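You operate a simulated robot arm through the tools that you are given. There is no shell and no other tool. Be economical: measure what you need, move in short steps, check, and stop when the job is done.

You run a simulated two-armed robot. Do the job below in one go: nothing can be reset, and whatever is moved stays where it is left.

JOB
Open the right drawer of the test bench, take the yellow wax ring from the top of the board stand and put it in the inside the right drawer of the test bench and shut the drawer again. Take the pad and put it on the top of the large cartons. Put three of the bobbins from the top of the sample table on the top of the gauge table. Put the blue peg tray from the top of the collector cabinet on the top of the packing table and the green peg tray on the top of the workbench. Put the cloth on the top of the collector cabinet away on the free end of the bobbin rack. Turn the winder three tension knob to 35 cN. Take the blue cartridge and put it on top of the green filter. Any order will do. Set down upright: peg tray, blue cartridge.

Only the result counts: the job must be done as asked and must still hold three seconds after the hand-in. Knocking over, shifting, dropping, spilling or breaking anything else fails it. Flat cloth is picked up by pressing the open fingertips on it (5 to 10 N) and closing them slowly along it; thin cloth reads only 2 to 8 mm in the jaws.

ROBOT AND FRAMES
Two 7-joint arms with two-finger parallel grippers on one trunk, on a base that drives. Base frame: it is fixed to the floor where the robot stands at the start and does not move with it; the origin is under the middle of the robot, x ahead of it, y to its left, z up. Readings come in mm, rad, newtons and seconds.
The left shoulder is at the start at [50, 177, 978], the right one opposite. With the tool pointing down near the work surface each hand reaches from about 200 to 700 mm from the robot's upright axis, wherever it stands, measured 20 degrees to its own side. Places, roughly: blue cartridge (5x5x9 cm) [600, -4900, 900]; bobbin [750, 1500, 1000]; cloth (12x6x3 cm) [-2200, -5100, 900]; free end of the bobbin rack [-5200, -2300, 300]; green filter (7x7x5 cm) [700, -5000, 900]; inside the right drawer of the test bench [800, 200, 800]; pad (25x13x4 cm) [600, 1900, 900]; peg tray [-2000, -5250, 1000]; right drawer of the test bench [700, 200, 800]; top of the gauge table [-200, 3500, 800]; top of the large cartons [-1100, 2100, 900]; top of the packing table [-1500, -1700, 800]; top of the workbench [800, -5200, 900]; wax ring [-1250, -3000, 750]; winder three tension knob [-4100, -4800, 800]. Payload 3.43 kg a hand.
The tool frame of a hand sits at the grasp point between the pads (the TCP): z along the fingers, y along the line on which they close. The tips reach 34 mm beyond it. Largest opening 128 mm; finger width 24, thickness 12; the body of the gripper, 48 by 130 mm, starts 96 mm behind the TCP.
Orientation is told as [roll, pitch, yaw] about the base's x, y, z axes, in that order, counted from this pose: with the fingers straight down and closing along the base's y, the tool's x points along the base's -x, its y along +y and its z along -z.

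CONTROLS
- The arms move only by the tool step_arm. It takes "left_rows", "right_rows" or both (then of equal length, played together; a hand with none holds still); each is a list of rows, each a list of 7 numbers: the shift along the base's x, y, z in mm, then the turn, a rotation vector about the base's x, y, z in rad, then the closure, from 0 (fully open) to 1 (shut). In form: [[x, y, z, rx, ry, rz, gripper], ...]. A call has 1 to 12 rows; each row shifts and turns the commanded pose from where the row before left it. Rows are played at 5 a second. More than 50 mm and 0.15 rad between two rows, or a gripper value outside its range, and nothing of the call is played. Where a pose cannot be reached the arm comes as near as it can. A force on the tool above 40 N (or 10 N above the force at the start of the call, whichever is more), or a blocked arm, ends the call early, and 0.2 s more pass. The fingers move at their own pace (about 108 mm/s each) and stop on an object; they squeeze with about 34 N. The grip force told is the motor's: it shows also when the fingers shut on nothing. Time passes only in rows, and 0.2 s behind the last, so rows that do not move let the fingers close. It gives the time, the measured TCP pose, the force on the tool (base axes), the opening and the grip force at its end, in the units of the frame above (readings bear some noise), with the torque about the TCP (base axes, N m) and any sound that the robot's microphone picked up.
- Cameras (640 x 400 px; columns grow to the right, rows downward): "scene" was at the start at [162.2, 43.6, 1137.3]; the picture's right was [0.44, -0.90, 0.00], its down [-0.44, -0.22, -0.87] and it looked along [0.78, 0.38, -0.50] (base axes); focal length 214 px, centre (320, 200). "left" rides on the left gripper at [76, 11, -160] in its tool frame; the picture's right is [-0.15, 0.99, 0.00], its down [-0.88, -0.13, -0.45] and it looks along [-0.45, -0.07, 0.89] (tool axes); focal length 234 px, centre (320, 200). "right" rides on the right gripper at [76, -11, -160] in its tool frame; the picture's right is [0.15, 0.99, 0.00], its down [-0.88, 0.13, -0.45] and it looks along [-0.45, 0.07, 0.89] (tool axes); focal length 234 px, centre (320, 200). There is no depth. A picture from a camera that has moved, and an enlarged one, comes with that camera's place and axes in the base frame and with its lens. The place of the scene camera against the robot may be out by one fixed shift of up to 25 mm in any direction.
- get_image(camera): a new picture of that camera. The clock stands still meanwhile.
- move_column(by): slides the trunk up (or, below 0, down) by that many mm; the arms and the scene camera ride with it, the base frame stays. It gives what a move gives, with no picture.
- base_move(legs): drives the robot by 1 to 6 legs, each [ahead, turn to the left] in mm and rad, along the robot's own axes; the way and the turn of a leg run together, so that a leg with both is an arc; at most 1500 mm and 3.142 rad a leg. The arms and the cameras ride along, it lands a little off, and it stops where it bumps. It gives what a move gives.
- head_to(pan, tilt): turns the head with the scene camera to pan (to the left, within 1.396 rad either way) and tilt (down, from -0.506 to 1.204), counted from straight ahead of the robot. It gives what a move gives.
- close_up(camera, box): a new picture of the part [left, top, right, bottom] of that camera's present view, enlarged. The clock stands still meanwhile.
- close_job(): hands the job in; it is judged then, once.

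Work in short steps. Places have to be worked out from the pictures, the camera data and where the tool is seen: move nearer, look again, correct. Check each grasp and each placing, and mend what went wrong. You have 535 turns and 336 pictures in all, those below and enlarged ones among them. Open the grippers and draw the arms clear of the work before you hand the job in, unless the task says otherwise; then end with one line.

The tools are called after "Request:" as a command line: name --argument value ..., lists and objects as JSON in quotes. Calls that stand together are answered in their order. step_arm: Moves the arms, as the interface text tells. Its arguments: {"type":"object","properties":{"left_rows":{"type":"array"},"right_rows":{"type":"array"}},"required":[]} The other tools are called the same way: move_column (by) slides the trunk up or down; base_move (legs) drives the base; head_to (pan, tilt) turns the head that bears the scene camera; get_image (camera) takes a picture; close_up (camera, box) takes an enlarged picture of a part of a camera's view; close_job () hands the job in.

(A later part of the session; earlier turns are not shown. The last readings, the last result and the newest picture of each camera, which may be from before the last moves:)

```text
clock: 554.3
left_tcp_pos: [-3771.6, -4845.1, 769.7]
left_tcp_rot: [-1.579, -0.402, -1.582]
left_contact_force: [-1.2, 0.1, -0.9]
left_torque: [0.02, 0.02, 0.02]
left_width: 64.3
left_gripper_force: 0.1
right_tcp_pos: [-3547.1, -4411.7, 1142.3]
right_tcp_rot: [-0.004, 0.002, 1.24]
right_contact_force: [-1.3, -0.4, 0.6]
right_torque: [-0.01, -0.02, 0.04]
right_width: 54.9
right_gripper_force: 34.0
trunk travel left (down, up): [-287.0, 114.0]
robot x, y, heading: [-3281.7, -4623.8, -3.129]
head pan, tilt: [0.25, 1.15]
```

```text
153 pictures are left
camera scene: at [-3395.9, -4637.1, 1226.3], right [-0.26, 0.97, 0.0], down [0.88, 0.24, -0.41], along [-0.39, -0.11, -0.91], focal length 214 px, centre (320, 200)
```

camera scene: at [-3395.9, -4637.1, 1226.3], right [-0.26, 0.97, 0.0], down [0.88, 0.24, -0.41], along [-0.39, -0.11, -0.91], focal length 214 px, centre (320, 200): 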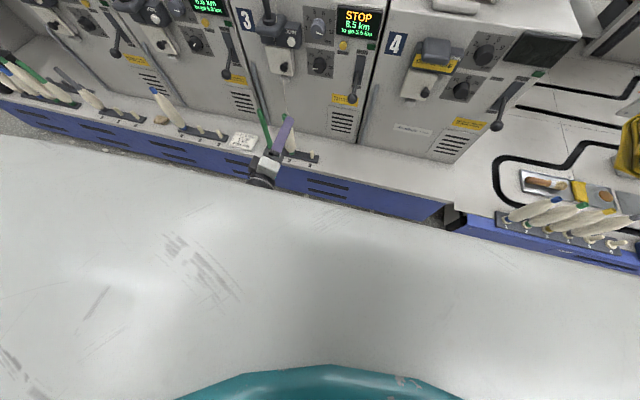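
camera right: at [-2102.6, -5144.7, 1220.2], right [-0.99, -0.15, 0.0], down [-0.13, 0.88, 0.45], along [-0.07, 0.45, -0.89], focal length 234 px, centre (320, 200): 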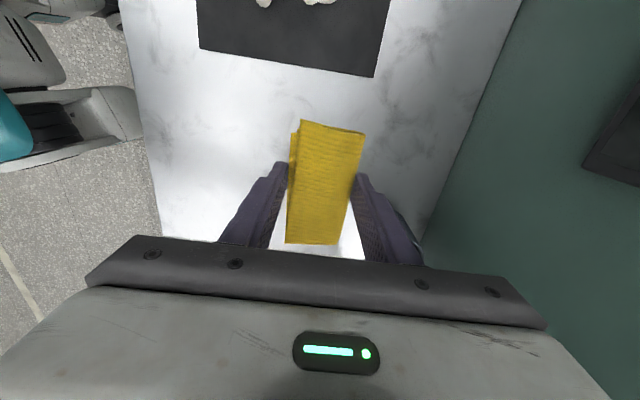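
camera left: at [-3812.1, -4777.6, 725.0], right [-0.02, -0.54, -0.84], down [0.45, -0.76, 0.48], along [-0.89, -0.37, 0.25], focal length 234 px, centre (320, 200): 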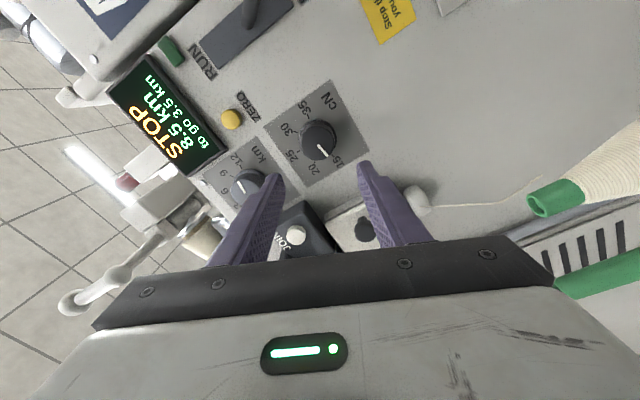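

I restore the view, and move in: align y by the arm, then base ahead 190 mm.

Request:
step_arm --left_rows '[[0, 10, -8, 0, 0, 0, 0.5], [0, 9, -8, 0, 0, 0, 0.5], [0, 0, 0, 0, 0, 0, 0.5]]'

Request:
base_move --legs '[[190, 0]]'

Request:
head_to --pan 0.4 --tilt 0.65

Request:
get_image --camera "scene"

Request:
get_image --camera "left"

```text
clock: 555.1
left_tcp_pos: [-3773.9, -4824.7, 751.4]
left_tcp_rot: [-1.578, -0.401, -1.581]
left_contact_force: [1.0, 0.0, 0.4]
left_torque: [0.02, -0.01, 0.04]
left_width: 63.9
left_gripper_force: 0.0
right_tcp_pos: [-3547.0, -4412.6, 1143.1]
right_tcp_rot: [-0.004, -0.001, 1.24]
right_contact_force: [-0.1, 0.1, 0.1]
right_torque: [-0.02, 0.03, 0.0]
right_width: 54.7
right_gripper_force: 34.2
trunk travel left (down, up): [-287.0, 114.0]
robot x, y, heading: [-3275.0, -4626.7, -3.128]
head pan, tilt: [0.25, 1.15]
```

```text
clock: 556.7
left_tcp_pos: [-3962.5, -4828.0, 751.4]
left_tcp_rot: [-1.575, -0.403, -1.583]
left_contact_force: [0.6, 0.4, -0.2]
left_torque: [0.03, 0.03, -0.03]
left_width: 64.1
left_gripper_force: 0.0
right_tcp_pos: [-3736.7, -4414.5, 1142.3]
right_tcp_rot: [-0.002, -0.001, 1.24]
right_contact_force: [-0.8, 0.3, 0.7]
right_torque: [0.0, -0.03, -0.01]
right_width: 54.5
right_gripper_force: 33.6
trunk travel left (down, up): [-287.0, 114.0]
robot x, y, heading: [-3468.0, -4627.5, -3.127]
head pan, tilt: [0.25, 1.15]
```

```text
clock: 557.6
left_tcp_pos: [-3962.7, -4827.2, 752.4]
left_tcp_rot: [-1.579, -0.403, -1.58]
left_contact_force: [-0.4, -0.3, 0.2]
left_torque: [0.02, -0.02, 0.01]
left_width: 63.9
left_gripper_force: 0.0
right_tcp_pos: [-3736.7, -4415.3, 1142.5]
right_tcp_rot: [-0.004, 0.001, 1.242]
right_contact_force: [-0.1, 0.5, 0.0]
right_torque: [-0.01, 0.01, 0.04]
right_width: 54.7
right_gripper_force: 33.8
trunk travel left (down, up): [-287.0, 114.0]
robot x, y, heading: [-3469.8, -4624.1, -3.134]
head pan, tilt: [0.4, 0.649]
```

```text
152 pictures are left
camera scene: at [-3608.0, -4658.9, 1263.7], right [-0.4, 0.92, 0.0], down [0.55, 0.24, -0.8], along [-0.73, -0.32, -0.61], focal length 214 px, centre (320, 200)
```

scene: 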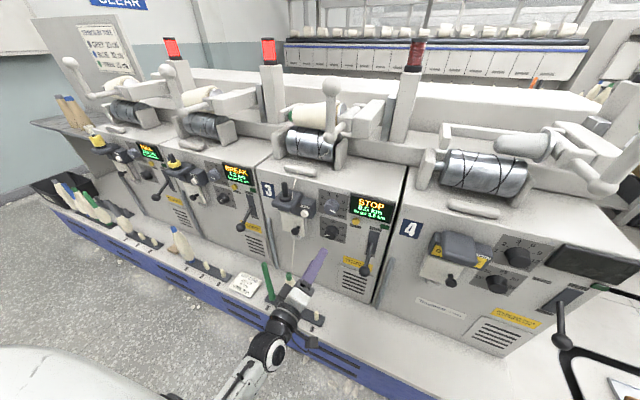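

```text
151 pictures are left
camera left: at [-3802.2, -4762.9, 710.6], right [-0.01, -0.52, -0.85], down [0.45, -0.77, 0.46], along [-0.89, -0.38, 0.24], focal length 234 px, centre (320, 200)
```

left: 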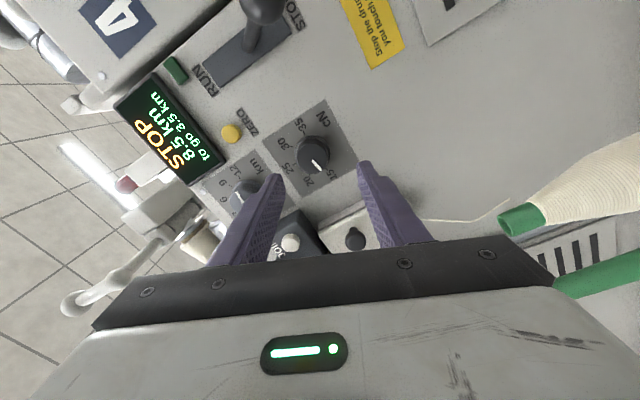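

Knob axis ≈[y −4826, z 757]; the forearm is clear now. I trim z +5 and advance 65 mm with the base, then look.

Request:
step_arm --left_rows '[[0, 1, 5, 0, 0, 0, 0.5]]'

Request:
base_move --legs '[[65, 0.005]]'

Request:
get_image --camera "left"

```text
clock: 558.0
left_tcp_pos: [-3962.3, -4826.0, 756.7]
left_tcp_rot: [-1.577, -0.402, -1.583]
left_contact_force: [1.2, 0.8, 0.2]
left_torque: [-0.01, 0.01, -0.01]
left_width: 63.6
left_gripper_force: 0.1
right_tcp_pos: [-3736.8, -4414.6, 1142.1]
right_tcp_rot: [-0.003, 0.0, 1.241]
right_contact_force: [-0.1, -0.5, -0.3]
right_torque: [0.02, -0.01, -0.02]
right_width: 54.8
right_gripper_force: 34.1
trunk travel left (down, up): [-287.0, 114.0]
robot x, y, heading: [-3472.0, -4624.5, -3.131]
head pan, tilt: [0.4, 0.649]
```

```text
clock: 559.0
left_tcp_pos: [-4026.9, -4829.8, 756.4]
left_tcp_rot: [-1.576, -0.402, -1.579]
left_contact_force: [-0.5, -0.2, -0.2]
left_torque: [0.03, 0.02, -0.01]
left_width: 64.1
left_gripper_force: 0.1
right_tcp_pos: [-3803.0, -4416.4, 1142.5]
right_tcp_rot: [-0.004, -0.001, 1.245]
right_contact_force: [0.2, 0.7, -0.5]
right_torque: [0.01, -0.02, 0.02]
right_width: 54.7
right_gripper_force: 33.5
trunk travel left (down, up): [-287.0, 114.0]
robot x, y, heading: [-3535.3, -4631.2, -3.126]
head pan, tilt: [0.4, 0.649]
```

```text
150 pictures are left
camera left: at [-3865.7, -4764.2, 715.7], right [-0.01, -0.52, -0.85], down [0.45, -0.76, 0.46], along [-0.89, -0.38, 0.24], focal length 234 px, centre (320, 200)
```

left: 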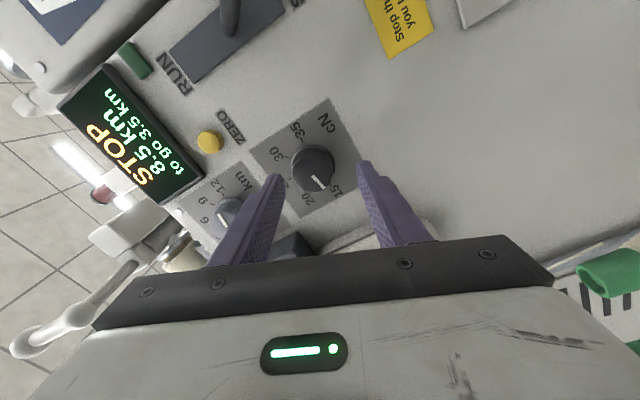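

Request:
close_up --camera "left" --box '[240, 90, 380, 230]'

Request:
close_up --camera "scene" --box '[270, 180, 400, 280]'

```text
2.86 times, centred on (310, 160) of left
camera zoom: at [-3865.7, -4764.2, 715.7], right [-0.01, -0.52, -0.85], down [0.45, -0.76, 0.46], along [-0.89, -0.38, 0.24], focal length 669 px, centre (349, 314)
```

zoom: 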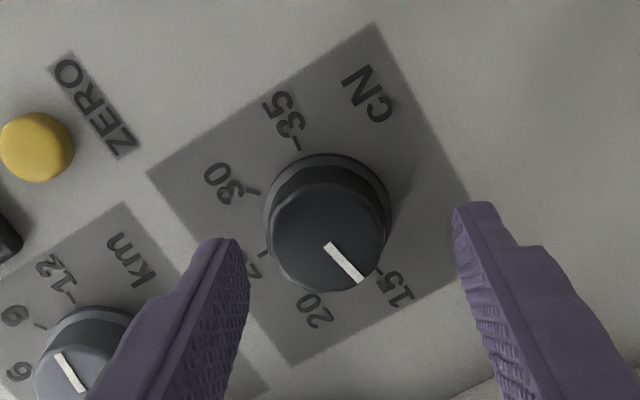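

```text
4.00 times, centred on (335, 230) of scene
camera zoom: at [-3672.7, -4660.7, 1263.6], right [-0.41, 0.91, 0.0], down [0.55, 0.25, -0.8], along [-0.73, -0.32, -0.61], focal length 858 px, centre (260, 80)
```

zoom: 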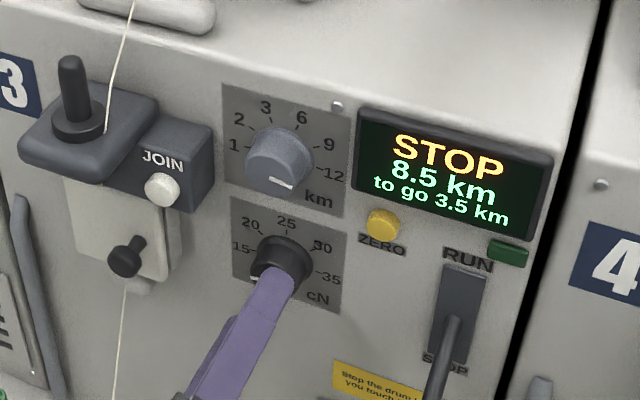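

The pointer is at 15; 35 is 200° clockwise. I centre and advance the jaws around the knob.

Request:
step_arm --left_rows '[[-6, 3, 2, 0, 0, 0, 0.5], [-8, 2, 2, 0, 0, 0, 0.5], [-8, 0, 0, 0, 0, 0, 0.5], [-6, 0, 0, 0, 0, 0, 0.5], [0, 0, 0, 0, 0, 0, 0.5]]'

Request:
get_image --camera "left"

```text
clock: 560.2
left_tcp_pos: [-4054.1, -4823.2, 762.1]
left_tcp_rot: [-1.576, -0.401, -1.577]
left_contact_force: [-0.9, 0.0, 0.5]
left_torque: [-0.01, -0.01, 0.0]
left_width: 63.8
left_gripper_force: 0.0
right_tcp_pos: [-3802.2, -4416.7, 1142.7]
right_tcp_rot: [-0.003, 0.001, 1.247]
right_contact_force: [0.0, -0.2, -0.4]
right_torque: [-0.01, -0.01, 0.0]
right_width: 54.7
right_gripper_force: 34.2
trunk travel left (down, up): [-287.0, 114.0]
robot x, y, heading: [-3536.5, -4630.8, -3.127]
head pan, tilt: [0.4, 0.649]
```

```text
147 pictures are left
camera left: at [-3893.6, -4759.3, 720.3], right [-0.01, -0.52, -0.85], down [0.45, -0.76, 0.46], along [-0.89, -0.38, 0.24], focal length 234 px, centre (320, 200)
```

left: 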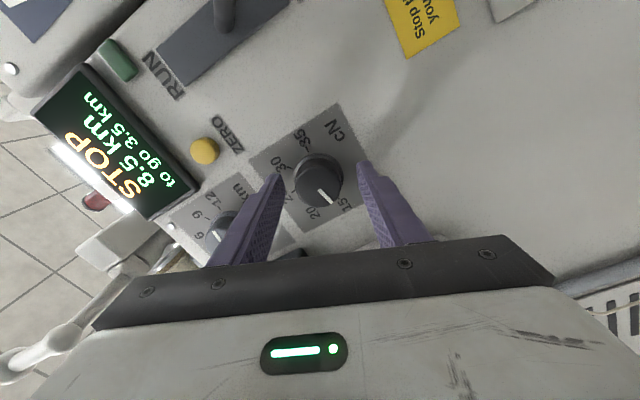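

Request:
step_arm --left_rows '[[-6, -2, 1, 0, 0, 0, 0.5], [-6, -2, 1, 0, 0, 0, 0.5], [-4, 0, 0, 0, 0, 0, 0.5], [-3, 0, 0, 0, 0, 0, 0.5], [0, 0, 0, 0, 0, 0, 0.5]]'

Request:
close_up --camera "left" --box '[220, 110, 420, 270]'

```text
clock: 561.0
left_tcp_pos: [-4065.8, -4828.9, 762.5]
left_tcp_rot: [-1.574, -0.402, -1.576]
left_contact_force: [18.0, 0.8, 7.1]
left_torque: [-0.05, -0.26, 0.37]
left_width: 60.3
left_gripper_force: 0.0
right_tcp_pos: [-3801.0, -4416.5, 1144.1]
right_tcp_rot: [-0.002, 0.002, 1.245]
right_contact_force: [0.5, 0.6, -0.8]
right_torque: [-0.01, 0.04, 0.02]
right_width: 54.6
right_gripper_force: 33.8
trunk travel left (down, up): [-287.0, 114.0]
robot x, y, heading: [-3531.4, -4627.7, -3.121]
head pan, tilt: [0.4, 0.649]
stopped in row 4 (left hand): the force on the tool passed its limit (the readings are from after the stop); the commanded pose is now the measured one
```

```text
2.50 times, centred on (320, 190) of left
camera zoom: at [-3903.9, -4763.2, 721.1], right [-0.01, -0.52, -0.85], down [0.45, -0.76, 0.46], along [-0.89, -0.38, 0.24], focal length 585 px, centre (320, 225)
```

zoom: 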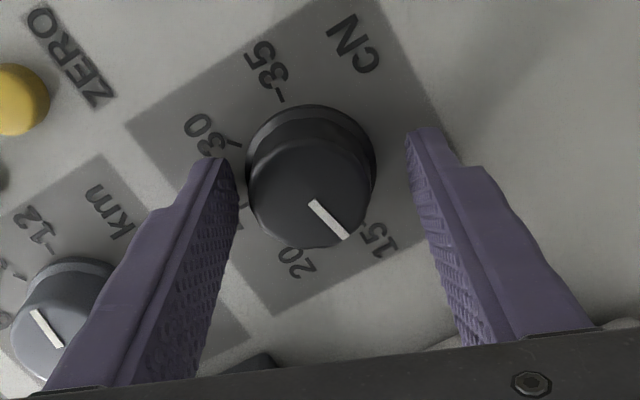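

Tips reached the panel (x≈-4100). I back 3 mm, centre by ~4 mm, and close on the knob.

Request:
step_arm --left_rows '[[4, 2, 3, 0, 0, 0, 0.5], [0, 0, 0, 0, 0, 0, 0.6], [0, 0, 0, 0, 0, 0, 0.7], [0, 0, 0, 0, 0, 0, 0.85], [0, 0, 0, 0, 0, 0, 1], [0, 0, 0, 0, 0, 0, 1]]'

Request:
close_up --camera "left" --box '[220, 110, 420, 270]'

```text
clock: 562.4
left_tcp_pos: [-4062.1, -4826.1, 764.4]
left_tcp_rot: [-1.574, -0.401, -1.579]
left_contact_force: [-3.4, 4.1, 7.0]
left_torque: [0.01, -0.7, -0.24]
left_width: 40.3
left_gripper_force: 44.9
right_tcp_pos: [-3801.6, -4416.9, 1143.8]
right_tcp_rot: [-0.004, 0.002, 1.245]
right_contact_force: [-0.1, 0.0, -0.6]
right_torque: [0.04, 0.04, -0.01]
right_width: 54.9
right_gripper_force: 34.3
trunk travel left (down, up): [-287.0, 114.0]
robot x, y, heading: [-3534.2, -4628.7, -3.125]
head pan, tilt: [0.4, 0.649]
```

```text
2.50 times, centred on (320, 190) of left
camera zoom: at [-3901.5, -4760.9, 723.9], right [-0.01, -0.52, -0.85], down [0.45, -0.76, 0.46], along [-0.89, -0.38, 0.24], focal length 585 px, centre (320, 225)
```

zoom: 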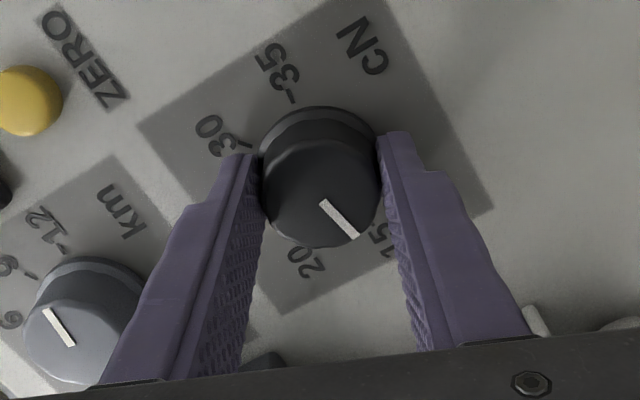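

Knob gripped (40 mm). I twist clockwise (about −x) by 1.0 rad and look.

Request:
step_arm --left_rows '[[0, 0, 0, -0.1, 0, 0, 1], [0, 0, 0, -0.1, 0, 0, 1], [0, 0, 0, -0.1, 0, 0, 1], [0, 0, 0, -0.1, 0, 0, 1], [0, 0, 0, -0.1, 0, 0, 1], [0, 0, 0, -0.1, 0, 0, 1], [0, 0, 0, -0.1, 0, 0, 1], [0, 0, 0, -0.1, 0, 0, 1], [0, 0, 0, -0.1, 0, 0, 1], [0, 0, 0, -0.1, 0, 0, 1], [0, 0, 0, 0, 0, 0, 1]]'

Request:
get_image --camera "left"

Request:
close_up --camera "scene" --box '[230, 180, 400, 320]'

```text
clock: 563.9
left_tcp_pos: [-4062.1, -4826.3, 764.7]
left_tcp_rot: [-1.569, -1.022, -1.592]
left_contact_force: [-0.1, 7.0, 4.5]
left_torque: [0.05, -0.39, 0.03]
left_width: 40.3
left_gripper_force: 45.1
right_tcp_pos: [-3800.9, -4415.8, 1143.5]
right_tcp_rot: [-0.005, 0.001, 1.245]
right_contact_force: [0.3, -0.6, -0.1]
right_torque: [-0.01, 0.03, -0.01]
right_width: 54.7
right_gripper_force: 34.1
trunk travel left (down, up): [-287.0, 114.0]
robot x, y, heading: [-3532.7, -4628.0, -3.127]
head pan, tilt: [0.4, 0.649]
stopped in row 7 (left hand): the force on the tool passed its limit (the readings are from after the stop); the commanded pose is now the measured one
```

```text
144 pictures are left
camera left: at [-3901.4, -4798.7, 693.4], right [-0.02, -0.92, -0.39], down [0.45, -0.36, 0.82], along [-0.89, -0.16, 0.42], focal length 234 px, centre (320, 200)
```

left: 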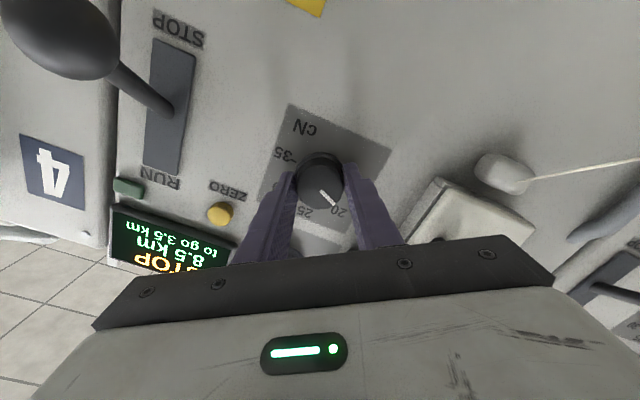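

```text
2.86 times, centred on (315, 250) of scene
camera zoom: at [-3671.2, -4660.2, 1263.5], right [-0.41, 0.91, 0.0], down [0.55, 0.25, -0.8], along [-0.73, -0.32, -0.6], focal length 613 px, centre (334, 57)
```

zoom: 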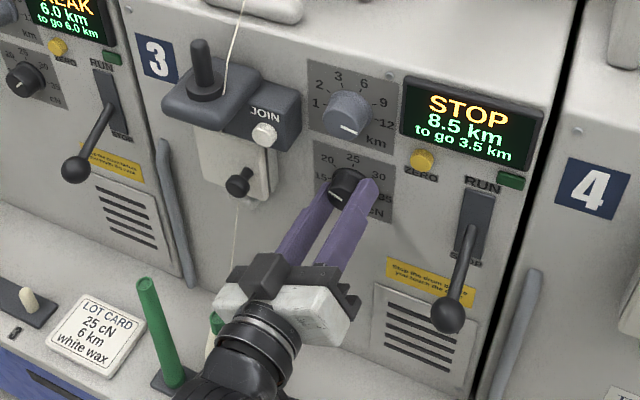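

It turned ~0.6 rad (pointer near 20). I continue in smaller steps with a slight re-centring.

Request:
step_arm --left_rows '[[0, 1, 1, -0.08, 0, 0, 1], [0, 0, 0, -0.08, 0, 0, 1], [0, 0, 0, -0.08, 0, 0, 1], [0, 0, 0, -0.08, 0, 0, 1], [0, 0, 0, -0.08, 0, 0, 1], [0, 0, 0, -0.08, 0, 0, 1], [0, 0, 0, -0.08, 0, 0, 1], [0, 0, 0, -0.08, 0, 0, 1], [0, 0, 0, 0, 0, 0, 1]]'

Request:
close_up --camera "left" --box '[220, 90, 420, 250]'

```text
clock: 565.4
left_tcp_pos: [-4064.1, -4828.2, 765.5]
left_tcp_rot: [-0.092, -1.562, -3.08]
left_contact_force: [-2.2, 7.4, 0.1]
left_torque: [-0.01, -0.12, 0.3]
left_width: 41.1
left_gripper_force: 44.9
right_tcp_pos: [-3801.4, -4414.8, 1142.9]
right_tcp_rot: [-0.003, 0.0, 1.245]
right_contact_force: [0.5, 0.5, -1.0]
right_torque: [0.01, -0.02, -0.02]
right_width: 54.5
right_gripper_force: 33.7
trunk travel left (down, up): [-287.0, 114.0]
robot x, y, heading: [-3535.5, -4628.2, -3.124]
head pan, tilt: [0.4, 0.649]
stopped in row 7 (left hand): the force on the tool passed its limit (the readings are from after the stop); the commanded pose is now the measured one
```

```text
2.50 times, centred on (320, 170) of left
camera zoom: at [-3901.8, -4842.1, 689.5], right [-0.03, -0.99, 0.15], down [0.45, 0.12, 0.88], along [-0.89, 0.09, 0.44], focal length 585 px, centre (320, 275)
```

zoom: 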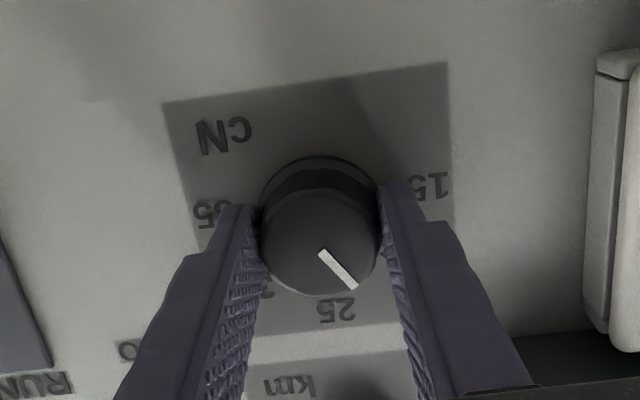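

Request:
step_arm --left_rows '[[0, 2, 0, -0.08, 0, 0, 1], [0, 0, 0, -0.08, 0, 0, 1], [0, 0.5, 0, -0.08, 0, 0, 1], [0, 0.5, 0, -0.08, 0, 0, 1], [0, 0.5, 0, -0.08, 0, 0, 1], [0, 0, 0, -0.08, 0, 0, 1], [0, 0, 0, -0.08, 0, 0, 1], [0, 0, 0, -0.08, 0, 0, 1], [0, 0, 0, 0, 0, 0, 1]]'

Request:
close_up --camera "left" --box '[220, 90, 420, 250]'

Request:
get_image --camera "scene"

```text
clock: 567.0
left_tcp_pos: [-4061.8, -4827.3, 764.3]
left_tcp_rot: [1.534, -1.021, 1.564]
left_contact_force: [-2.2, 6.5, -0.7]
left_torque: [-0.01, 0.27, 0.2]
left_width: 41.0
left_gripper_force: 45.0
right_tcp_pos: [-3801.6, -4416.1, 1143.6]
right_tcp_rot: [-0.004, -0.001, 1.243]
right_contact_force: [-1.1, 0.2, 0.1]
right_torque: [0.0, 0.01, 0.0]
right_width: 54.5
right_gripper_force: 33.7
trunk travel left (down, up): [-287.0, 114.0]
robot x, y, heading: [-3533.1, -4626.2, -3.132]
head pan, tilt: [0.4, 0.649]
stopped in row 7 (left hand): the force on the tool passed its limit (the readings are from after the stop); the commanded pose is now the measured one
```

```text
2.50 times, centred on (320, 170) of left
camera zoom: at [-3902.8, -4881.5, 708.2], right [-0.04, -0.77, 0.64], down [0.46, 0.55, 0.69], along [-0.89, 0.32, 0.33], focal length 585 px, centre (320, 275)
```

zoom: 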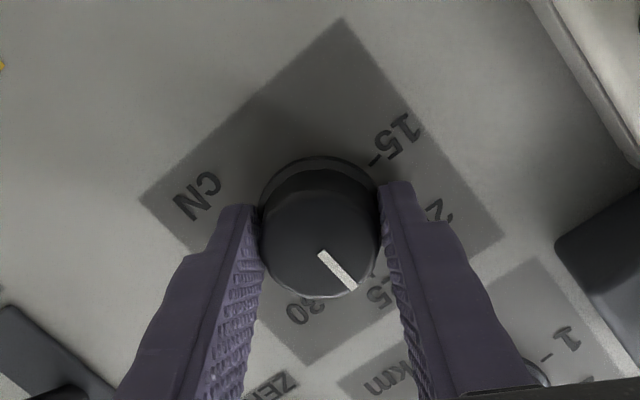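

```text
140 pictures are left
camera scene: at [-3671.9, -4659.8, 1263.6], right [-0.4, 0.91, 0.0], down [0.55, 0.24, -0.8], along [-0.73, -0.32, -0.6], focal length 214 px, centre (320, 200)
```

scene: 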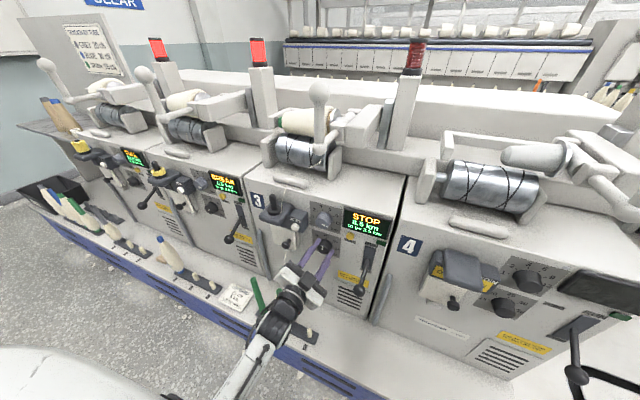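

The knob is at about 25 (98° so far). I open, roll back to the start angle around the knob, and regrip.

Request:
step_arm --left_rows '[[0, 0, 0, 0, 0, 0, 0.7], [0, 0, 0, 0, 0, 0, 0.48], [3, 0, 0, 0, 0, 0, 0.48], [0, 0, 0, 0.14, 0, 0, 0.48], [0, 0, 0, 0.14, 0, 0, 0.48], [0, 0, 0, 0.14, 0, 0, 0.48], [0, 0, 0, 0.14, 0, 0, 0.48], [0, 0, 0, 0.14, 0, 0, 0.48], [0, 0, 0, 0.14, 0, 0, 0.48], [0, 0, 0, 0.14, 0, 0, 0.48], [0, 0, 0, 0.14, 0, 0, 0.48], [0, 0, 0, 0.14, 0, 0, 0.48]]'

Request:
step_arm --left_rows '[[0, 0, 0, 0.13, 0, 0, 0.48], [0, 0, 0, 0.13, 0, 0, 0.48], [0, 0, 0, 0.12, 0, 0, 0.48], [0, 0, 0, 0, 0, 0, 0.48]]'

Request:
get_image --camera "left"

```text
clock: 569.6
left_tcp_pos: [-4059.6, -4829.4, 764.2]
left_tcp_rot: [-1.609, -0.858, -1.571]
left_contact_force: [0.3, -0.4, 0.4]
left_torque: [-0.02, 0.01, -0.01]
left_width: 66.4
left_gripper_force: 0.1
right_tcp_pos: [-3801.8, -4415.5, 1144.0]
right_tcp_rot: [-0.004, 0.003, 1.242]
right_contact_force: [0.8, 1.2, 0.8]
right_torque: [0.0, -0.01, 0.01]
right_width: 54.7
right_gripper_force: 34.3
trunk travel left (down, up): [-287.0, 114.0]
robot x, y, heading: [-3534.3, -4629.9, -3.127]
head pan, tilt: [0.4, 0.649]
```

```text
clock: 570.6
left_tcp_pos: [-4059.7, -4828.8, 763.1]
left_tcp_rot: [-1.61, -0.479, -1.571]
left_contact_force: [0.5, 0.8, -1.0]
left_torque: [-0.02, -0.07, -0.01]
left_width: 66.5
left_gripper_force: 0.1
right_tcp_pos: [-3801.2, -4415.7, 1143.9]
right_tcp_rot: [-0.002, 0.001, 1.244]
right_contact_force: [0.5, -0.8, -0.4]
right_torque: [0.03, 0.02, 0.03]
right_width: 54.8
right_gripper_force: 34.6
trunk travel left (down, up): [-287.0, 114.0]
robot x, y, heading: [-3535.3, -4630.9, -3.122]
head pan, tilt: [0.4, 0.649]
```

```text
139 pictures are left
camera left: at [-3899.1, -4768.7, 713.2], right [-0.04, -0.58, -0.81], down [0.46, -0.73, 0.51], along [-0.89, -0.35, 0.3], focal length 234 px, centre (320, 200)
```

left: 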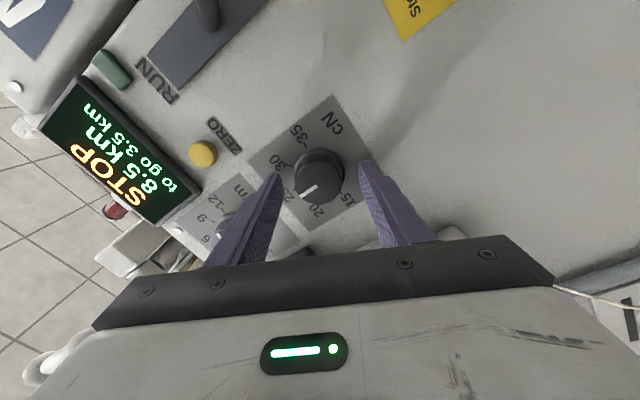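

The pointer holds at 25. I straighten the small tilt, re-centre and regrip.

Request:
step_arm --left_rows '[[0, 2, 1, 0, -0.035, 0.018, 0.48], [-3, 0, 0, 0, 0, 0, 0.48], [0, 0, 0, 0, 0, 0, 0.6], [0, 0, 0, 0, 0, 0, 0.75], [0, 0, 0, 0, 0, 0, 1], [0, 0, 0, 0, 0, 0, 1]]'

Request:
close_up --camera "left" --box '[220, 90, 420, 250]'

```text
clock: 572.0
left_tcp_pos: [-4062.2, -4827.0, 766.1]
left_tcp_rot: [-1.569, -0.482, -1.571]
left_contact_force: [3.0, 2.1, 1.3]
left_torque: [0.01, 0.49, -0.41]
left_width: 40.5
left_gripper_force: 44.6
right_tcp_pos: [-3800.5, -4416.0, 1143.4]
right_tcp_rot: [-0.003, 0.001, 1.245]
right_contact_force: [0.7, 0.2, -0.6]
right_torque: [0.01, -0.01, -0.01]
right_width: 55.0
right_gripper_force: 34.3
trunk travel left (down, up): [-287.0, 114.0]
robot x, y, heading: [-3535.4, -4629.4, -3.124]
head pan, tilt: [0.4, 0.649]
```

```text
2.50 times, centred on (320, 170) of left
camera zoom: at [-3900.9, -4764.5, 719.8], right [0.0, -0.59, -0.81], down [0.46, -0.72, 0.52], along [-0.89, -0.37, 0.27], focal length 585 px, centre (320, 275)
```

zoom: 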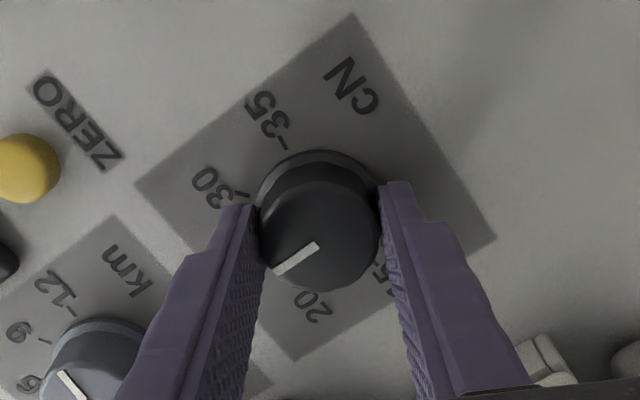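

I twist clockwise again.

Request:
step_arm --left_rows '[[0, 0, 0, -0.08, 0, 0, 1], [0, 0, 0, -0.08, 0, 0, 1], [0, 0, 0, -0.08, 0, 0, 1], [0, 0, 0, -0.08, 0, 0, 1], [0, 0, 0, -0.08, 0, 0, 1], [0, 0, 0, -0.08, 0, 0, 1], [0, 0, 0, -0.08, 0, 0, 1], [0, 0, 0, -0.08, 0, 0, 1], [0, 0, 0, -0.08, 0, 0, 1]]'

Request:
step_arm --left_rows '[[0, 1, 0, -0.08, 0, 0, 1], [0, 0, 0, -0.08, 0, 0, 1], [0, 0, 0, -0.08, 0, 0, 1], [0, 0, 0, -0.08, 0, 0, 1], [0, 0, 0, -0.08, 0, 0, 1], [0, 0, 0, -0.08, 0, 0, 1]]'

Request:
close_up --camera "left" --box '[220, 90, 420, 250]'

```text
clock: 574.0
left_tcp_pos: [-4062.0, -4828.0, 766.4]
left_tcp_rot: [-1.578, -1.222, -1.582]
left_contact_force: [4.4, 8.4, 4.8]
left_torque: [0.01, -0.36, 0.11]
left_width: 40.9
left_gripper_force: 45.1
right_tcp_pos: [-3800.0, -4415.4, 1143.6]
right_tcp_rot: [-0.003, 0.001, 1.243]
right_contact_force: [-0.1, -0.1, -0.6]
right_torque: [0.04, 0.0, -0.01]
right_width: 54.6
right_gripper_force: 34.3
trunk travel left (down, up): [-287.0, 114.0]
robot x, y, heading: [-3532.8, -4628.3, -3.128]
head pan, tilt: [0.4, 0.649]
stopped in row 9 (left hand): the force on the tool passed its limit (the readings are from after the stop); the commanded pose is now the measured one
```

```text
clock: 575.6
left_tcp_pos: [-4062.3, -4826.6, 765.9]
left_tcp_rot: [1.563, -1.418, 1.549]
left_contact_force: [3.6, 8.5, 1.7]
left_torque: [0.0, 0.2, 0.25]
left_width: 41.0
left_gripper_force: 45.4
right_tcp_pos: [-3802.2, -4415.7, 1143.3]
right_tcp_rot: [-0.005, 0.002, 1.24]
right_contact_force: [0.2, -0.4, -0.2]
right_torque: [0.01, -0.01, 0.0]
right_width: 54.8
right_gripper_force: 34.3
trunk travel left (down, up): [-287.0, 114.0]
robot x, y, heading: [-3532.2, -4628.2, -3.126]
head pan, tilt: [0.4, 0.649]
stopped in row 6 (left hand): the force on the tool passed its limit (the readings are from after the stop); the commanded pose is now the measured one
```

```text
2.50 times, centred on (320, 170) of left
camera zoom: at [-3902.0, -4853.3, 692.5], right [-0.03, -0.96, 0.29], down [0.46, 0.25, 0.85], along [-0.89, 0.16, 0.43], focal length 585 px, centre (320, 275)
```

zoom: 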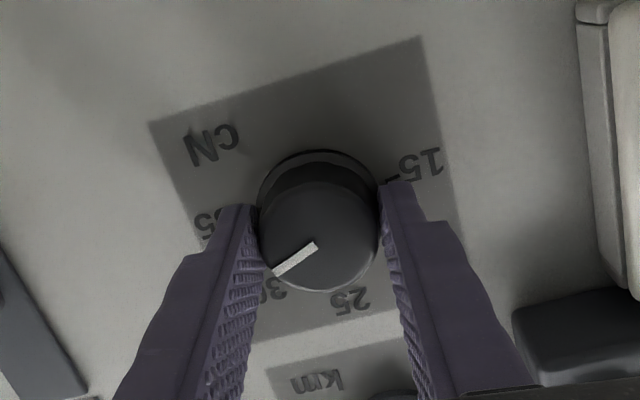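

Pointer is between 30 and 35. About 0.5 rad more.

Request:
step_arm --left_rows '[[0, 2, 0, -0.07, 0, 0, 1], [0, 0, 0, -0.07, 0, 0, 1], [0, 0, 0, -0.07, 0, 0, 1], [0, 0, 0, -0.07, 0, 0, 1], [0, 0, 0, -0.07, 0, 0, 1], [0, 0, 0, -0.07, 0, 0, 1]]'

Request:
close_up --camera "left" --box '[220, 90, 420, 250]'

```text
clock: 577.0
left_tcp_pos: [-4061.6, -4826.5, 766.3]
left_tcp_rot: [1.547, -0.973, 1.553]
left_contact_force: [-4.9, 34.1, 6.5]
left_torque: [0.0, 0.3, 0.56]
left_width: 41.1
left_gripper_force: 44.9
right_tcp_pos: [-3800.7, -4412.5, 1143.8]
right_tcp_rot: [-0.003, 0.003, 1.242]
right_contact_force: [0.0, 1.1, 0.4]
right_torque: [0.0, 0.01, -0.01]
right_width: 54.6
right_gripper_force: 34.5
trunk travel left (down, up): [-287.0, 114.0]
robot x, y, heading: [-3533.1, -4628.6, -3.128]
head pan, tilt: [0.4, 0.649]
```

```text
2.50 times, centred on (320, 170) of left
camera zoom: at [-3902.5, -4883.1, 711.0], right [-0.03, -0.74, 0.68], down [0.47, 0.59, 0.66], along [-0.88, 0.34, 0.32], focal length 585 px, centre (320, 275)
```

zoom: 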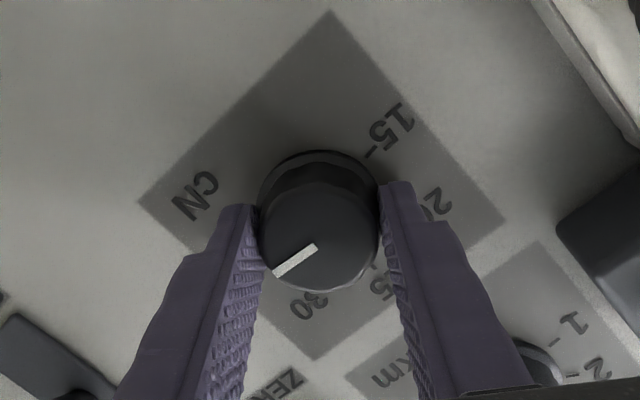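

About 34.5 now. I relieve the side force and add 0.085 rad.

Request:
step_arm --left_rows '[[0, -2, 0, -0.04, 0, 0, 1], [0, 0, 0, -0.045, 0, 0, 1], [0, 0, 0, 0, 0, 0, 1]]'

Request:
step_arm --left_rows '[[0, 0, 0, 0, 0, 0, 0.75], [0, 0, 0, 0, 0, 0, 0.5], [0, 0, 0, 0, 0, 0, 0.45], [20, 0, 0, 0, 0, 0, 0.45], [30, 0, 0, 0, 0, 0, 0.45], [40, 0, 0, 0, 0, 0, 0.45]]'

Request:
close_up --camera "left" --box '[220, 60, 420, 220]'

Request:
close_up --camera "scene" --box '[270, 180, 380, 280]'

```text
clock: 577.8
left_tcp_pos: [-4062.2, -4827.0, 766.0]
left_tcp_rot: [1.549, -0.891, 1.549]
left_contact_force: [-5.0, 36.4, 4.0]
left_torque: [0.03, 0.57, 0.2]
left_width: 41.3
left_gripper_force: 44.8
right_tcp_pos: [-3802.1, -4412.7, 1141.4]
right_tcp_rot: [-0.002, 0.004, 1.242]
right_contact_force: [0.5, 0.6, -0.4]
right_torque: [0.0, -0.04, -0.02]
right_width: 54.7
right_gripper_force: 34.2
trunk travel left (down, up): [-287.0, 114.0]
robot x, y, heading: [-3529.1, -4625.9, -3.123]
head pan, tilt: [0.4, 0.649]
```

```text
clock: 579.2
left_tcp_pos: [-3977.7, -4835.6, 770.8]
left_tcp_rot: [1.575, -0.885, 1.536]
left_contact_force: [-0.3, -0.5, 0.6]
left_torque: [0.01, 0.0, 0.01]
left_width: 70.3
left_gripper_force: 0.1
right_tcp_pos: [-3801.9, -4414.6, 1143.0]
right_tcp_rot: [-0.005, 0.003, 1.244]
right_contact_force: [-0.1, 0.4, -0.3]
right_torque: [0.02, 0.03, -0.03]
right_width: 54.7
right_gripper_force: 34.6
trunk travel left (down, up): [-287.0, 114.0]
robot x, y, heading: [-3534.8, -4627.3, -3.126]
head pan, tilt: [0.4, 0.649]
```

```text
2.50 times, centred on (320, 140) of left
camera zoom: at [-3819.1, -4896.8, 719.8], right [-0.02, -0.67, 0.74], down [0.48, 0.64, 0.6], along [-0.88, 0.37, 0.31], focal length 585 px, centre (320, 350)
```

zoom: 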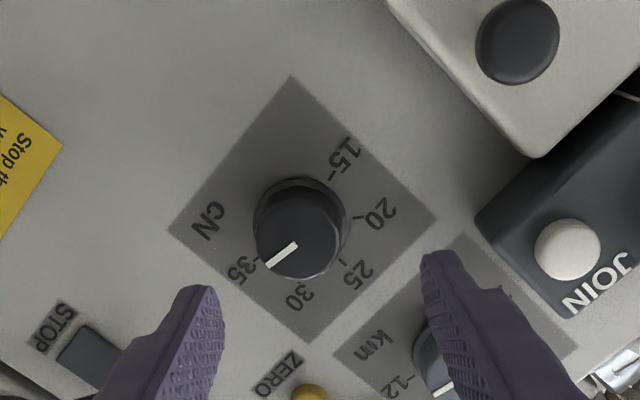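

```text
4.00 times, centred on (325, 230) of scene
camera zoom: at [-3671.6, -4659.2, 1263.8], right [-0.4, 0.92, 0.0], down [0.55, 0.24, -0.8], along [-0.73, -0.32, -0.6], focal length 858 px, centre (300, 80)
```

zoom: 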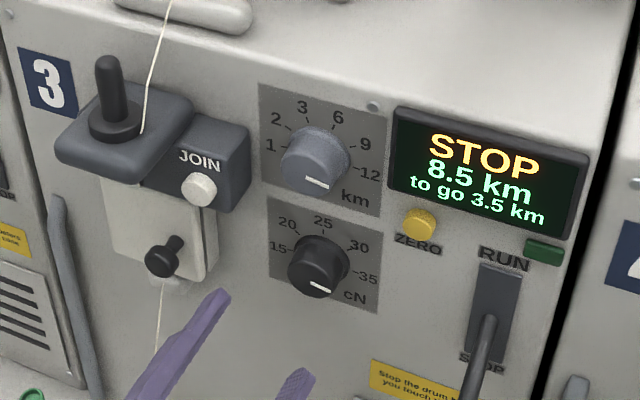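

Request:
close_up --camera "left" --box '[270, 80, 360, 170]'

```text
4.44 times, centred on (315, 125) of left
camera zoom: at [-3819.1, -4896.8, 719.8], right [-0.02, -0.67, 0.74], down [0.48, 0.64, 0.6], along [-0.88, 0.37, 0.31], focal length 1041 px, centre (342, 533)
```

zoom: 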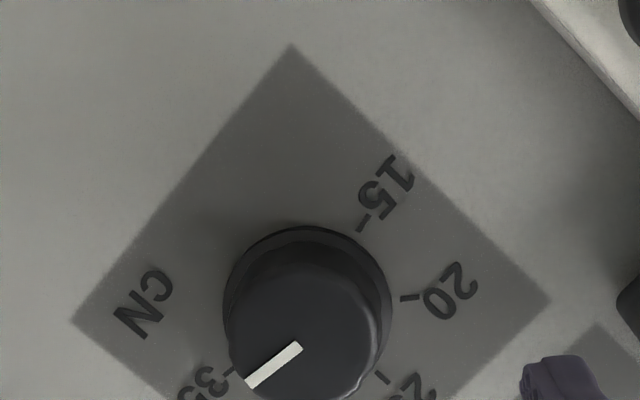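

Pointer sits at 35 (within ~0.3). I back off and fold the left hand to fingers-down again.

Request:
base_move --legs '[[-300, 0]]'

Request:
step_arm --left_rows '[[0, 0, 0, 0.136, 0, 0, 0.3], [0, 0, 0, 0.136, 0, 0, 0.3], [0, 0, 0, 0.136, 0, 0, 0.3], [0, 0, 0, 0.136, 0, 0, 0.3], [0, 0, 0, 0.136, 0, 0, 0.3], [0, -5, 10, 0, -0.14, 0, 0.3], [0, -5, 10, 0, -0.14, 0, 0.3], [0, -5, 10, 0, -0.14, 0, 0.3], [0, -5, 10, 0, -0.14, 0, 0.3], [0, -5, 10, 0, -0.14, 0, 0.3], [0, -5, 10, 0, -0.14, 0, 0.3]]'

Request:
step_arm --left_rows '[[0, -5, 20, 0, -0.14, 0, 0.3], [0, -5, 20, 0, -0.14, 0, 0.3], [0, -5, 20, 0, -0.14, 0, 0.3], [0, -5, 20, 0, -0.14, 0, 0.3], [0, -5, 20, 0, -0.14, 0, 0.3], [0, 0, 20, 0, 0, 0, 0.3]]'

Request:
head_to --pan -1.0 --tilt 0.2

Request:
get_image --camera "scene"

```text
clock: 581.2
left_tcp_pos: [-3675.6, -4831.3, 770.1]
left_tcp_rot: [1.565, -0.885, 1.541]
left_contact_force: [-0.2, -0.2, 0.4]
left_torque: [-0.02, 0.01, 0.01]
left_width: 70.4
left_gripper_force: 0.0
right_tcp_pos: [-3500.7, -4410.8, 1142.2]
right_tcp_rot: [-0.003, 0.002, 1.241]
right_contact_force: [0.7, -0.2, -1.0]
right_torque: [-0.03, 0.01, 0.0]
right_width: 54.5
right_gripper_force: 33.7
trunk travel left (down, up): [-287.0, 114.0]
robot x, y, heading: [-3231.9, -4620.8, -3.132]
head pan, tilt: [0.4, 0.649]
```

```text
clock: 583.6
left_tcp_pos: [-3676.5, -4859.7, 830.5]
left_tcp_rot: [-0.024, -0.749, 3.133]
left_contact_force: [-0.1, 0.5, -1.0]
left_torque: [0.01, 0.02, 0.0]
left_width: 89.6
left_gripper_force: 0.1
right_tcp_pos: [-3501.4, -4410.3, 1144.0]
right_tcp_rot: [-0.003, -0.001, 1.241]
right_contact_force: [-0.1, -0.1, -0.3]
right_torque: [0.0, 0.01, 0.0]
right_width: 54.8
right_gripper_force: 33.5
trunk travel left (down, up): [-287.0, 114.0]
robot x, y, heading: [-3231.2, -4623.2, -3.131]
head pan, tilt: [0.4, 0.649]
```

```text
clock: 585.0
left_tcp_pos: [-3677.8, -4885.8, 950.3]
left_tcp_rot: [-0.028, -0.047, 3.137]
left_contact_force: [-0.1, -1.4, 0.1]
left_torque: [0.02, 0.0, -0.03]
left_width: 89.2
left_gripper_force: 0.0
right_tcp_pos: [-3500.0, -4411.7, 1144.3]
right_tcp_rot: [-0.003, 0.001, 1.241]
right_contact_force: [0.8, 0.6, -1.0]
right_torque: [0.02, -0.02, 0.01]
right_width: 54.8
right_gripper_force: 34.2
trunk travel left (down, up): [-287.0, 114.0]
robot x, y, heading: [-3239.0, -4625.3, -3.129]
head pan, tilt: [0.4, 0.649]
```

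```text
clock: 586.5
left_tcp_pos: [-3677.7, -4885.9, 949.7]
left_tcp_rot: [-0.03, -0.05, 3.137]
left_contact_force: [-0.2, 1.1, -0.1]
left_torque: [-0.01, 0.01, 0.02]
left_width: 89.5
left_gripper_force: 0.0
right_tcp_pos: [-3500.4, -4409.7, 1144.2]
right_tcp_rot: [-0.004, 0.001, 1.241]
right_contact_force: [-0.5, -0.5, 0.0]
right_torque: [0.01, 0.01, 0.0]
right_width: 54.7
right_gripper_force: 34.2
trunk travel left (down, up): [-287.0, 114.0]
robot x, y, heading: [-3232.9, -4622.0, -3.132]
head pan, tilt: [-1.0, 0.201]
```

```text
132 pictures are left
camera scene: at [-3344.2, -4542.1, 1304.8], right [0.83, 0.55, 0.0], down [0.11, -0.17, -0.98], along [-0.54, 0.82, -0.2], focal length 214 px, centre (320, 200)
```

scene: 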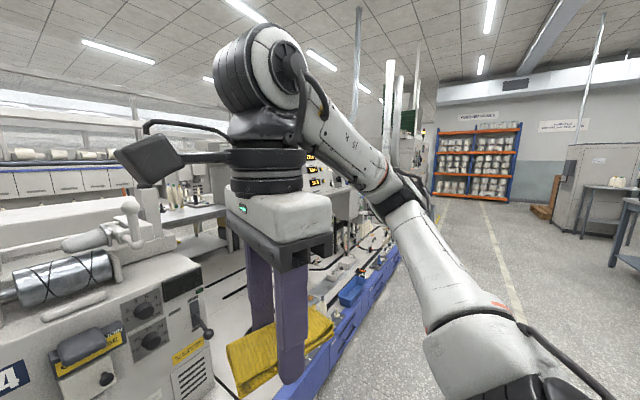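

I drive north along the aisle towards the bobbin rack.

Request:
base_move --legs '[[0, -1.58], [1200, 0]]'

Request:
head_to --pan 0.6 --tilt 0.25

Request:
get_image --camera "scene"

```text
clock: 596.4
left_tcp_pos: [-3483.2, -2980.2, 951.2]
left_tcp_rot: [-0.028, -0.049, 1.534]
left_contact_force: [-0.3, 0.1, -0.4]
left_torque: [0.0, 0.02, 0.0]
left_width: 89.8
left_gripper_force: 0.0
right_tcp_pos: [-3013.7, -3171.7, 1144.1]
right_tcp_rot: [-0.003, -0.001, -0.358]
right_contact_force: [0.4, -0.3, -1.2]
right_torque: [0.0, -0.03, 0.02]
right_width: 54.6
right_gripper_force: 33.5
trunk travel left (down, up): [-287.0, 114.0]
robot x, y, heading: [-3233.1, -3434.9, 1.556]
head pan, tilt: [-1.0, 0.201]
```

```text
clock: 598.1
left_tcp_pos: [-3483.9, -2981.1, 950.7]
left_tcp_rot: [-0.029, -0.051, 1.534]
left_contact_force: [0.5, 0.3, 0.4]
left_torque: [-0.03, 0.0, 0.01]
left_width: 89.7
left_gripper_force: 0.0
right_tcp_pos: [-3014.0, -3172.8, 1142.9]
right_tcp_rot: [-0.003, 0.0, -0.358]
right_contact_force: [-0.9, 0.4, -0.3]
right_torque: [0.01, -0.01, 0.02]
right_width: 54.6
right_gripper_force: 33.7
trunk travel left (down, up): [-287.0, 114.0]
robot x, y, heading: [-3231.2, -3435.6, 1.558]
head pan, tilt: [0.6, 0.25]
```

```text
131 pictures are left
camera scene: at [-3273.3, -3281.4, 1300.2], right [0.83, 0.55, 0.0], down [0.14, -0.21, -0.97], along [-0.53, 0.81, -0.25], focal length 214 px, centre (320, 200)
```

scene: 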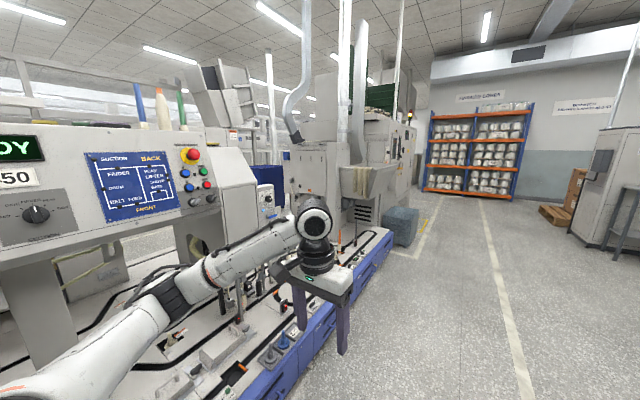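

Request:
base_move --legs '[[1400, 0.012]]'

Request:
head_to --pan 1.2 --tilt 0.25

Request:
get_image --camera "scene"

Request:
head_to --pan 0.4 --tilt 0.25

Request:
get_image --camera "scene"

```text
clock: 605.1
left_tcp_pos: [-3426.3, -1557.3, 950.4]
left_tcp_rot: [-0.027, -0.047, 1.505]
left_contact_force: [0.0, -0.6, -0.1]
left_torque: [-0.03, 0.02, 0.0]
left_width: 89.8
left_gripper_force: 0.1
right_tcp_pos: [-2963.2, -1761.6, 1143.1]
right_tcp_rot: [-0.003, 0.001, -0.388]
right_contact_force: [0.4, 0.0, -0.5]
right_torque: [0.04, -0.01, 0.02]
right_width: 54.7
right_gripper_force: 34.7
trunk travel left (down, up): [-287.0, 114.0]
robot x, y, heading: [-3191.8, -2020.3, 1.524]
head pan, tilt: [0.6, 0.25]
```

```text
clock: 606.1
left_tcp_pos: [-3427.5, -1557.1, 950.7]
left_tcp_rot: [-0.028, -0.051, 1.506]
left_contact_force: [-0.3, -0.4, -0.1]
left_torque: [-0.03, 0.0, 0.02]
left_width: 89.5
left_gripper_force: 0.0
right_tcp_pos: [-2963.0, -1762.9, 1142.9]
right_tcp_rot: [-0.002, 0.001, -0.389]
right_contact_force: [-0.7, -0.1, -0.5]
right_torque: [-0.02, 0.01, 0.04]
right_width: 54.7
right_gripper_force: 34.1
trunk travel left (down, up): [-287.0, 114.0]
robot x, y, heading: [-3188.7, -2020.3, 1.527]
head pan, tilt: [1.201, 0.25]
```

```text
130 pictures are left
camera scene: at [-3262.2, -1905.8, 1300.2], right [0.4, 0.91, 0.0], down [0.23, -0.1, -0.97], along [-0.89, 0.39, -0.25], focal length 214 px, centre (320, 200)
```

scene: 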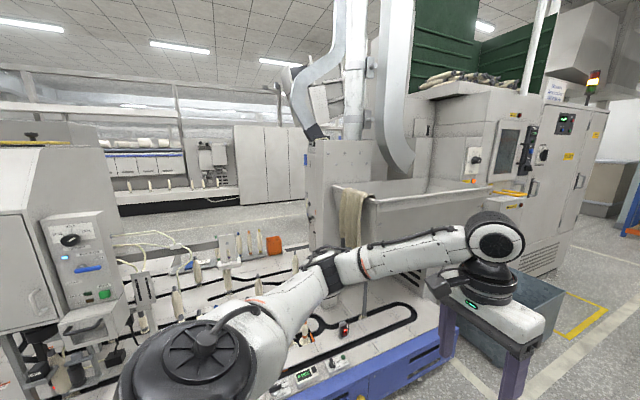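

```text
clock: 607.2
left_tcp_pos: [-3427.1, -1557.8, 950.7]
left_tcp_rot: [-0.027, -0.051, 1.505]
left_contact_force: [0.1, -0.1, -0.1]
left_torque: [0.01, 0.0, 0.0]
left_width: 89.5
left_gripper_force: 0.0
right_tcp_pos: [-2963.4, -1761.7, 1144.2]
right_tcp_rot: [-0.002, 0.001, -0.388]
right_contact_force: [0.2, -0.8, -0.8]
right_torque: [0.01, -0.02, 0.02]
right_width: 54.6
right_gripper_force: 33.6
trunk travel left (down, up): [-287.0, 114.0]
robot x, y, heading: [-3191.7, -2013.8, 1.526]
head pan, tilt: [0.4, 0.25]
```

```text
129 pictures are left
camera scene: at [-3209.3, -1856.0, 1300.2], right [0.94, 0.35, 0.0], down [0.09, -0.23, -0.97], along [-0.34, 0.91, -0.25], focal length 214 px, centre (320, 200)
```

scene: 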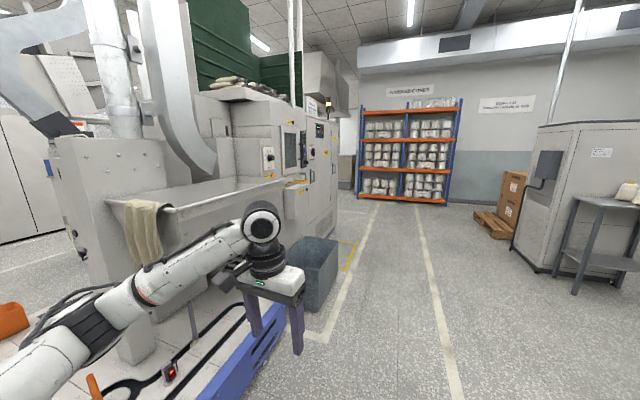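

I zoom in towards the place given for the bobbin rack.

Request:
head_to --pan 1.39 --tilt 0.3

Request:
get_image --camera "scene"

Request:
close_up --camera "scene" --box '[160, 150, 480, 350]'

```text
clock: 608.5
left_tcp_pos: [-3427.8, -1559.5, 951.2]
left_tcp_rot: [-0.028, -0.05, 1.505]
left_contact_force: [-0.6, 0.2, 0.0]
left_torque: [-0.03, 0.0, 0.02]
left_width: 89.7
left_gripper_force: 0.1
right_tcp_pos: [-2963.9, -1763.4, 1143.9]
right_tcp_rot: [-0.004, -0.001, -0.389]
right_contact_force: [-0.6, -0.3, -0.7]
right_torque: [0.03, 0.01, 0.0]
right_width: 54.7
right_gripper_force: 34.1
trunk travel left (down, up): [-287.0, 114.0]
robot x, y, heading: [-3193.6, -2016.8, 1.526]
head pan, tilt: [1.389, 0.3]
```

```text
128 pictures are left
camera scene: at [-3267.8, -1922.5, 1295.5], right [0.23, 0.97, 0.0], down [0.29, -0.07, -0.96], along [-0.93, 0.22, -0.3], focal length 214 px, centre (320, 200)
```

scene: 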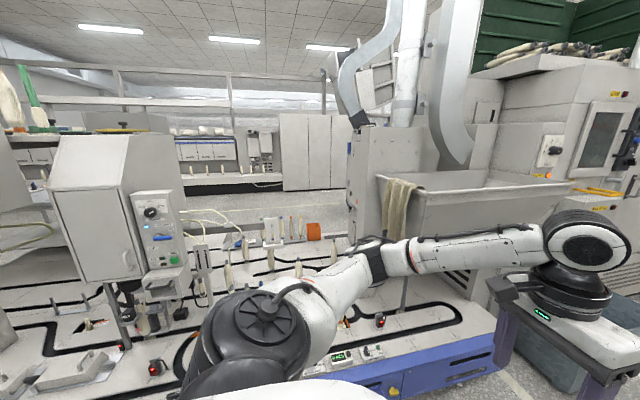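

```text
2.00 times, centred on (320, 250) of scene
camera zoom: at [-3267.8, -1922.5, 1295.5], right [0.23, 0.97, 0.0], down [0.29, -0.07, -0.96], along [-0.93, 0.22, -0.3], focal length 429 px, centre (320, 100)
```

zoom: 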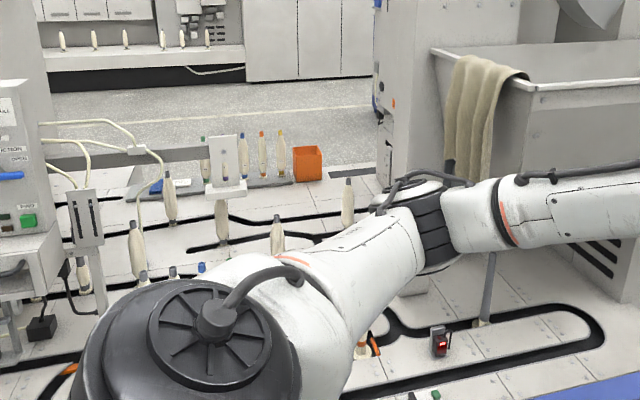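

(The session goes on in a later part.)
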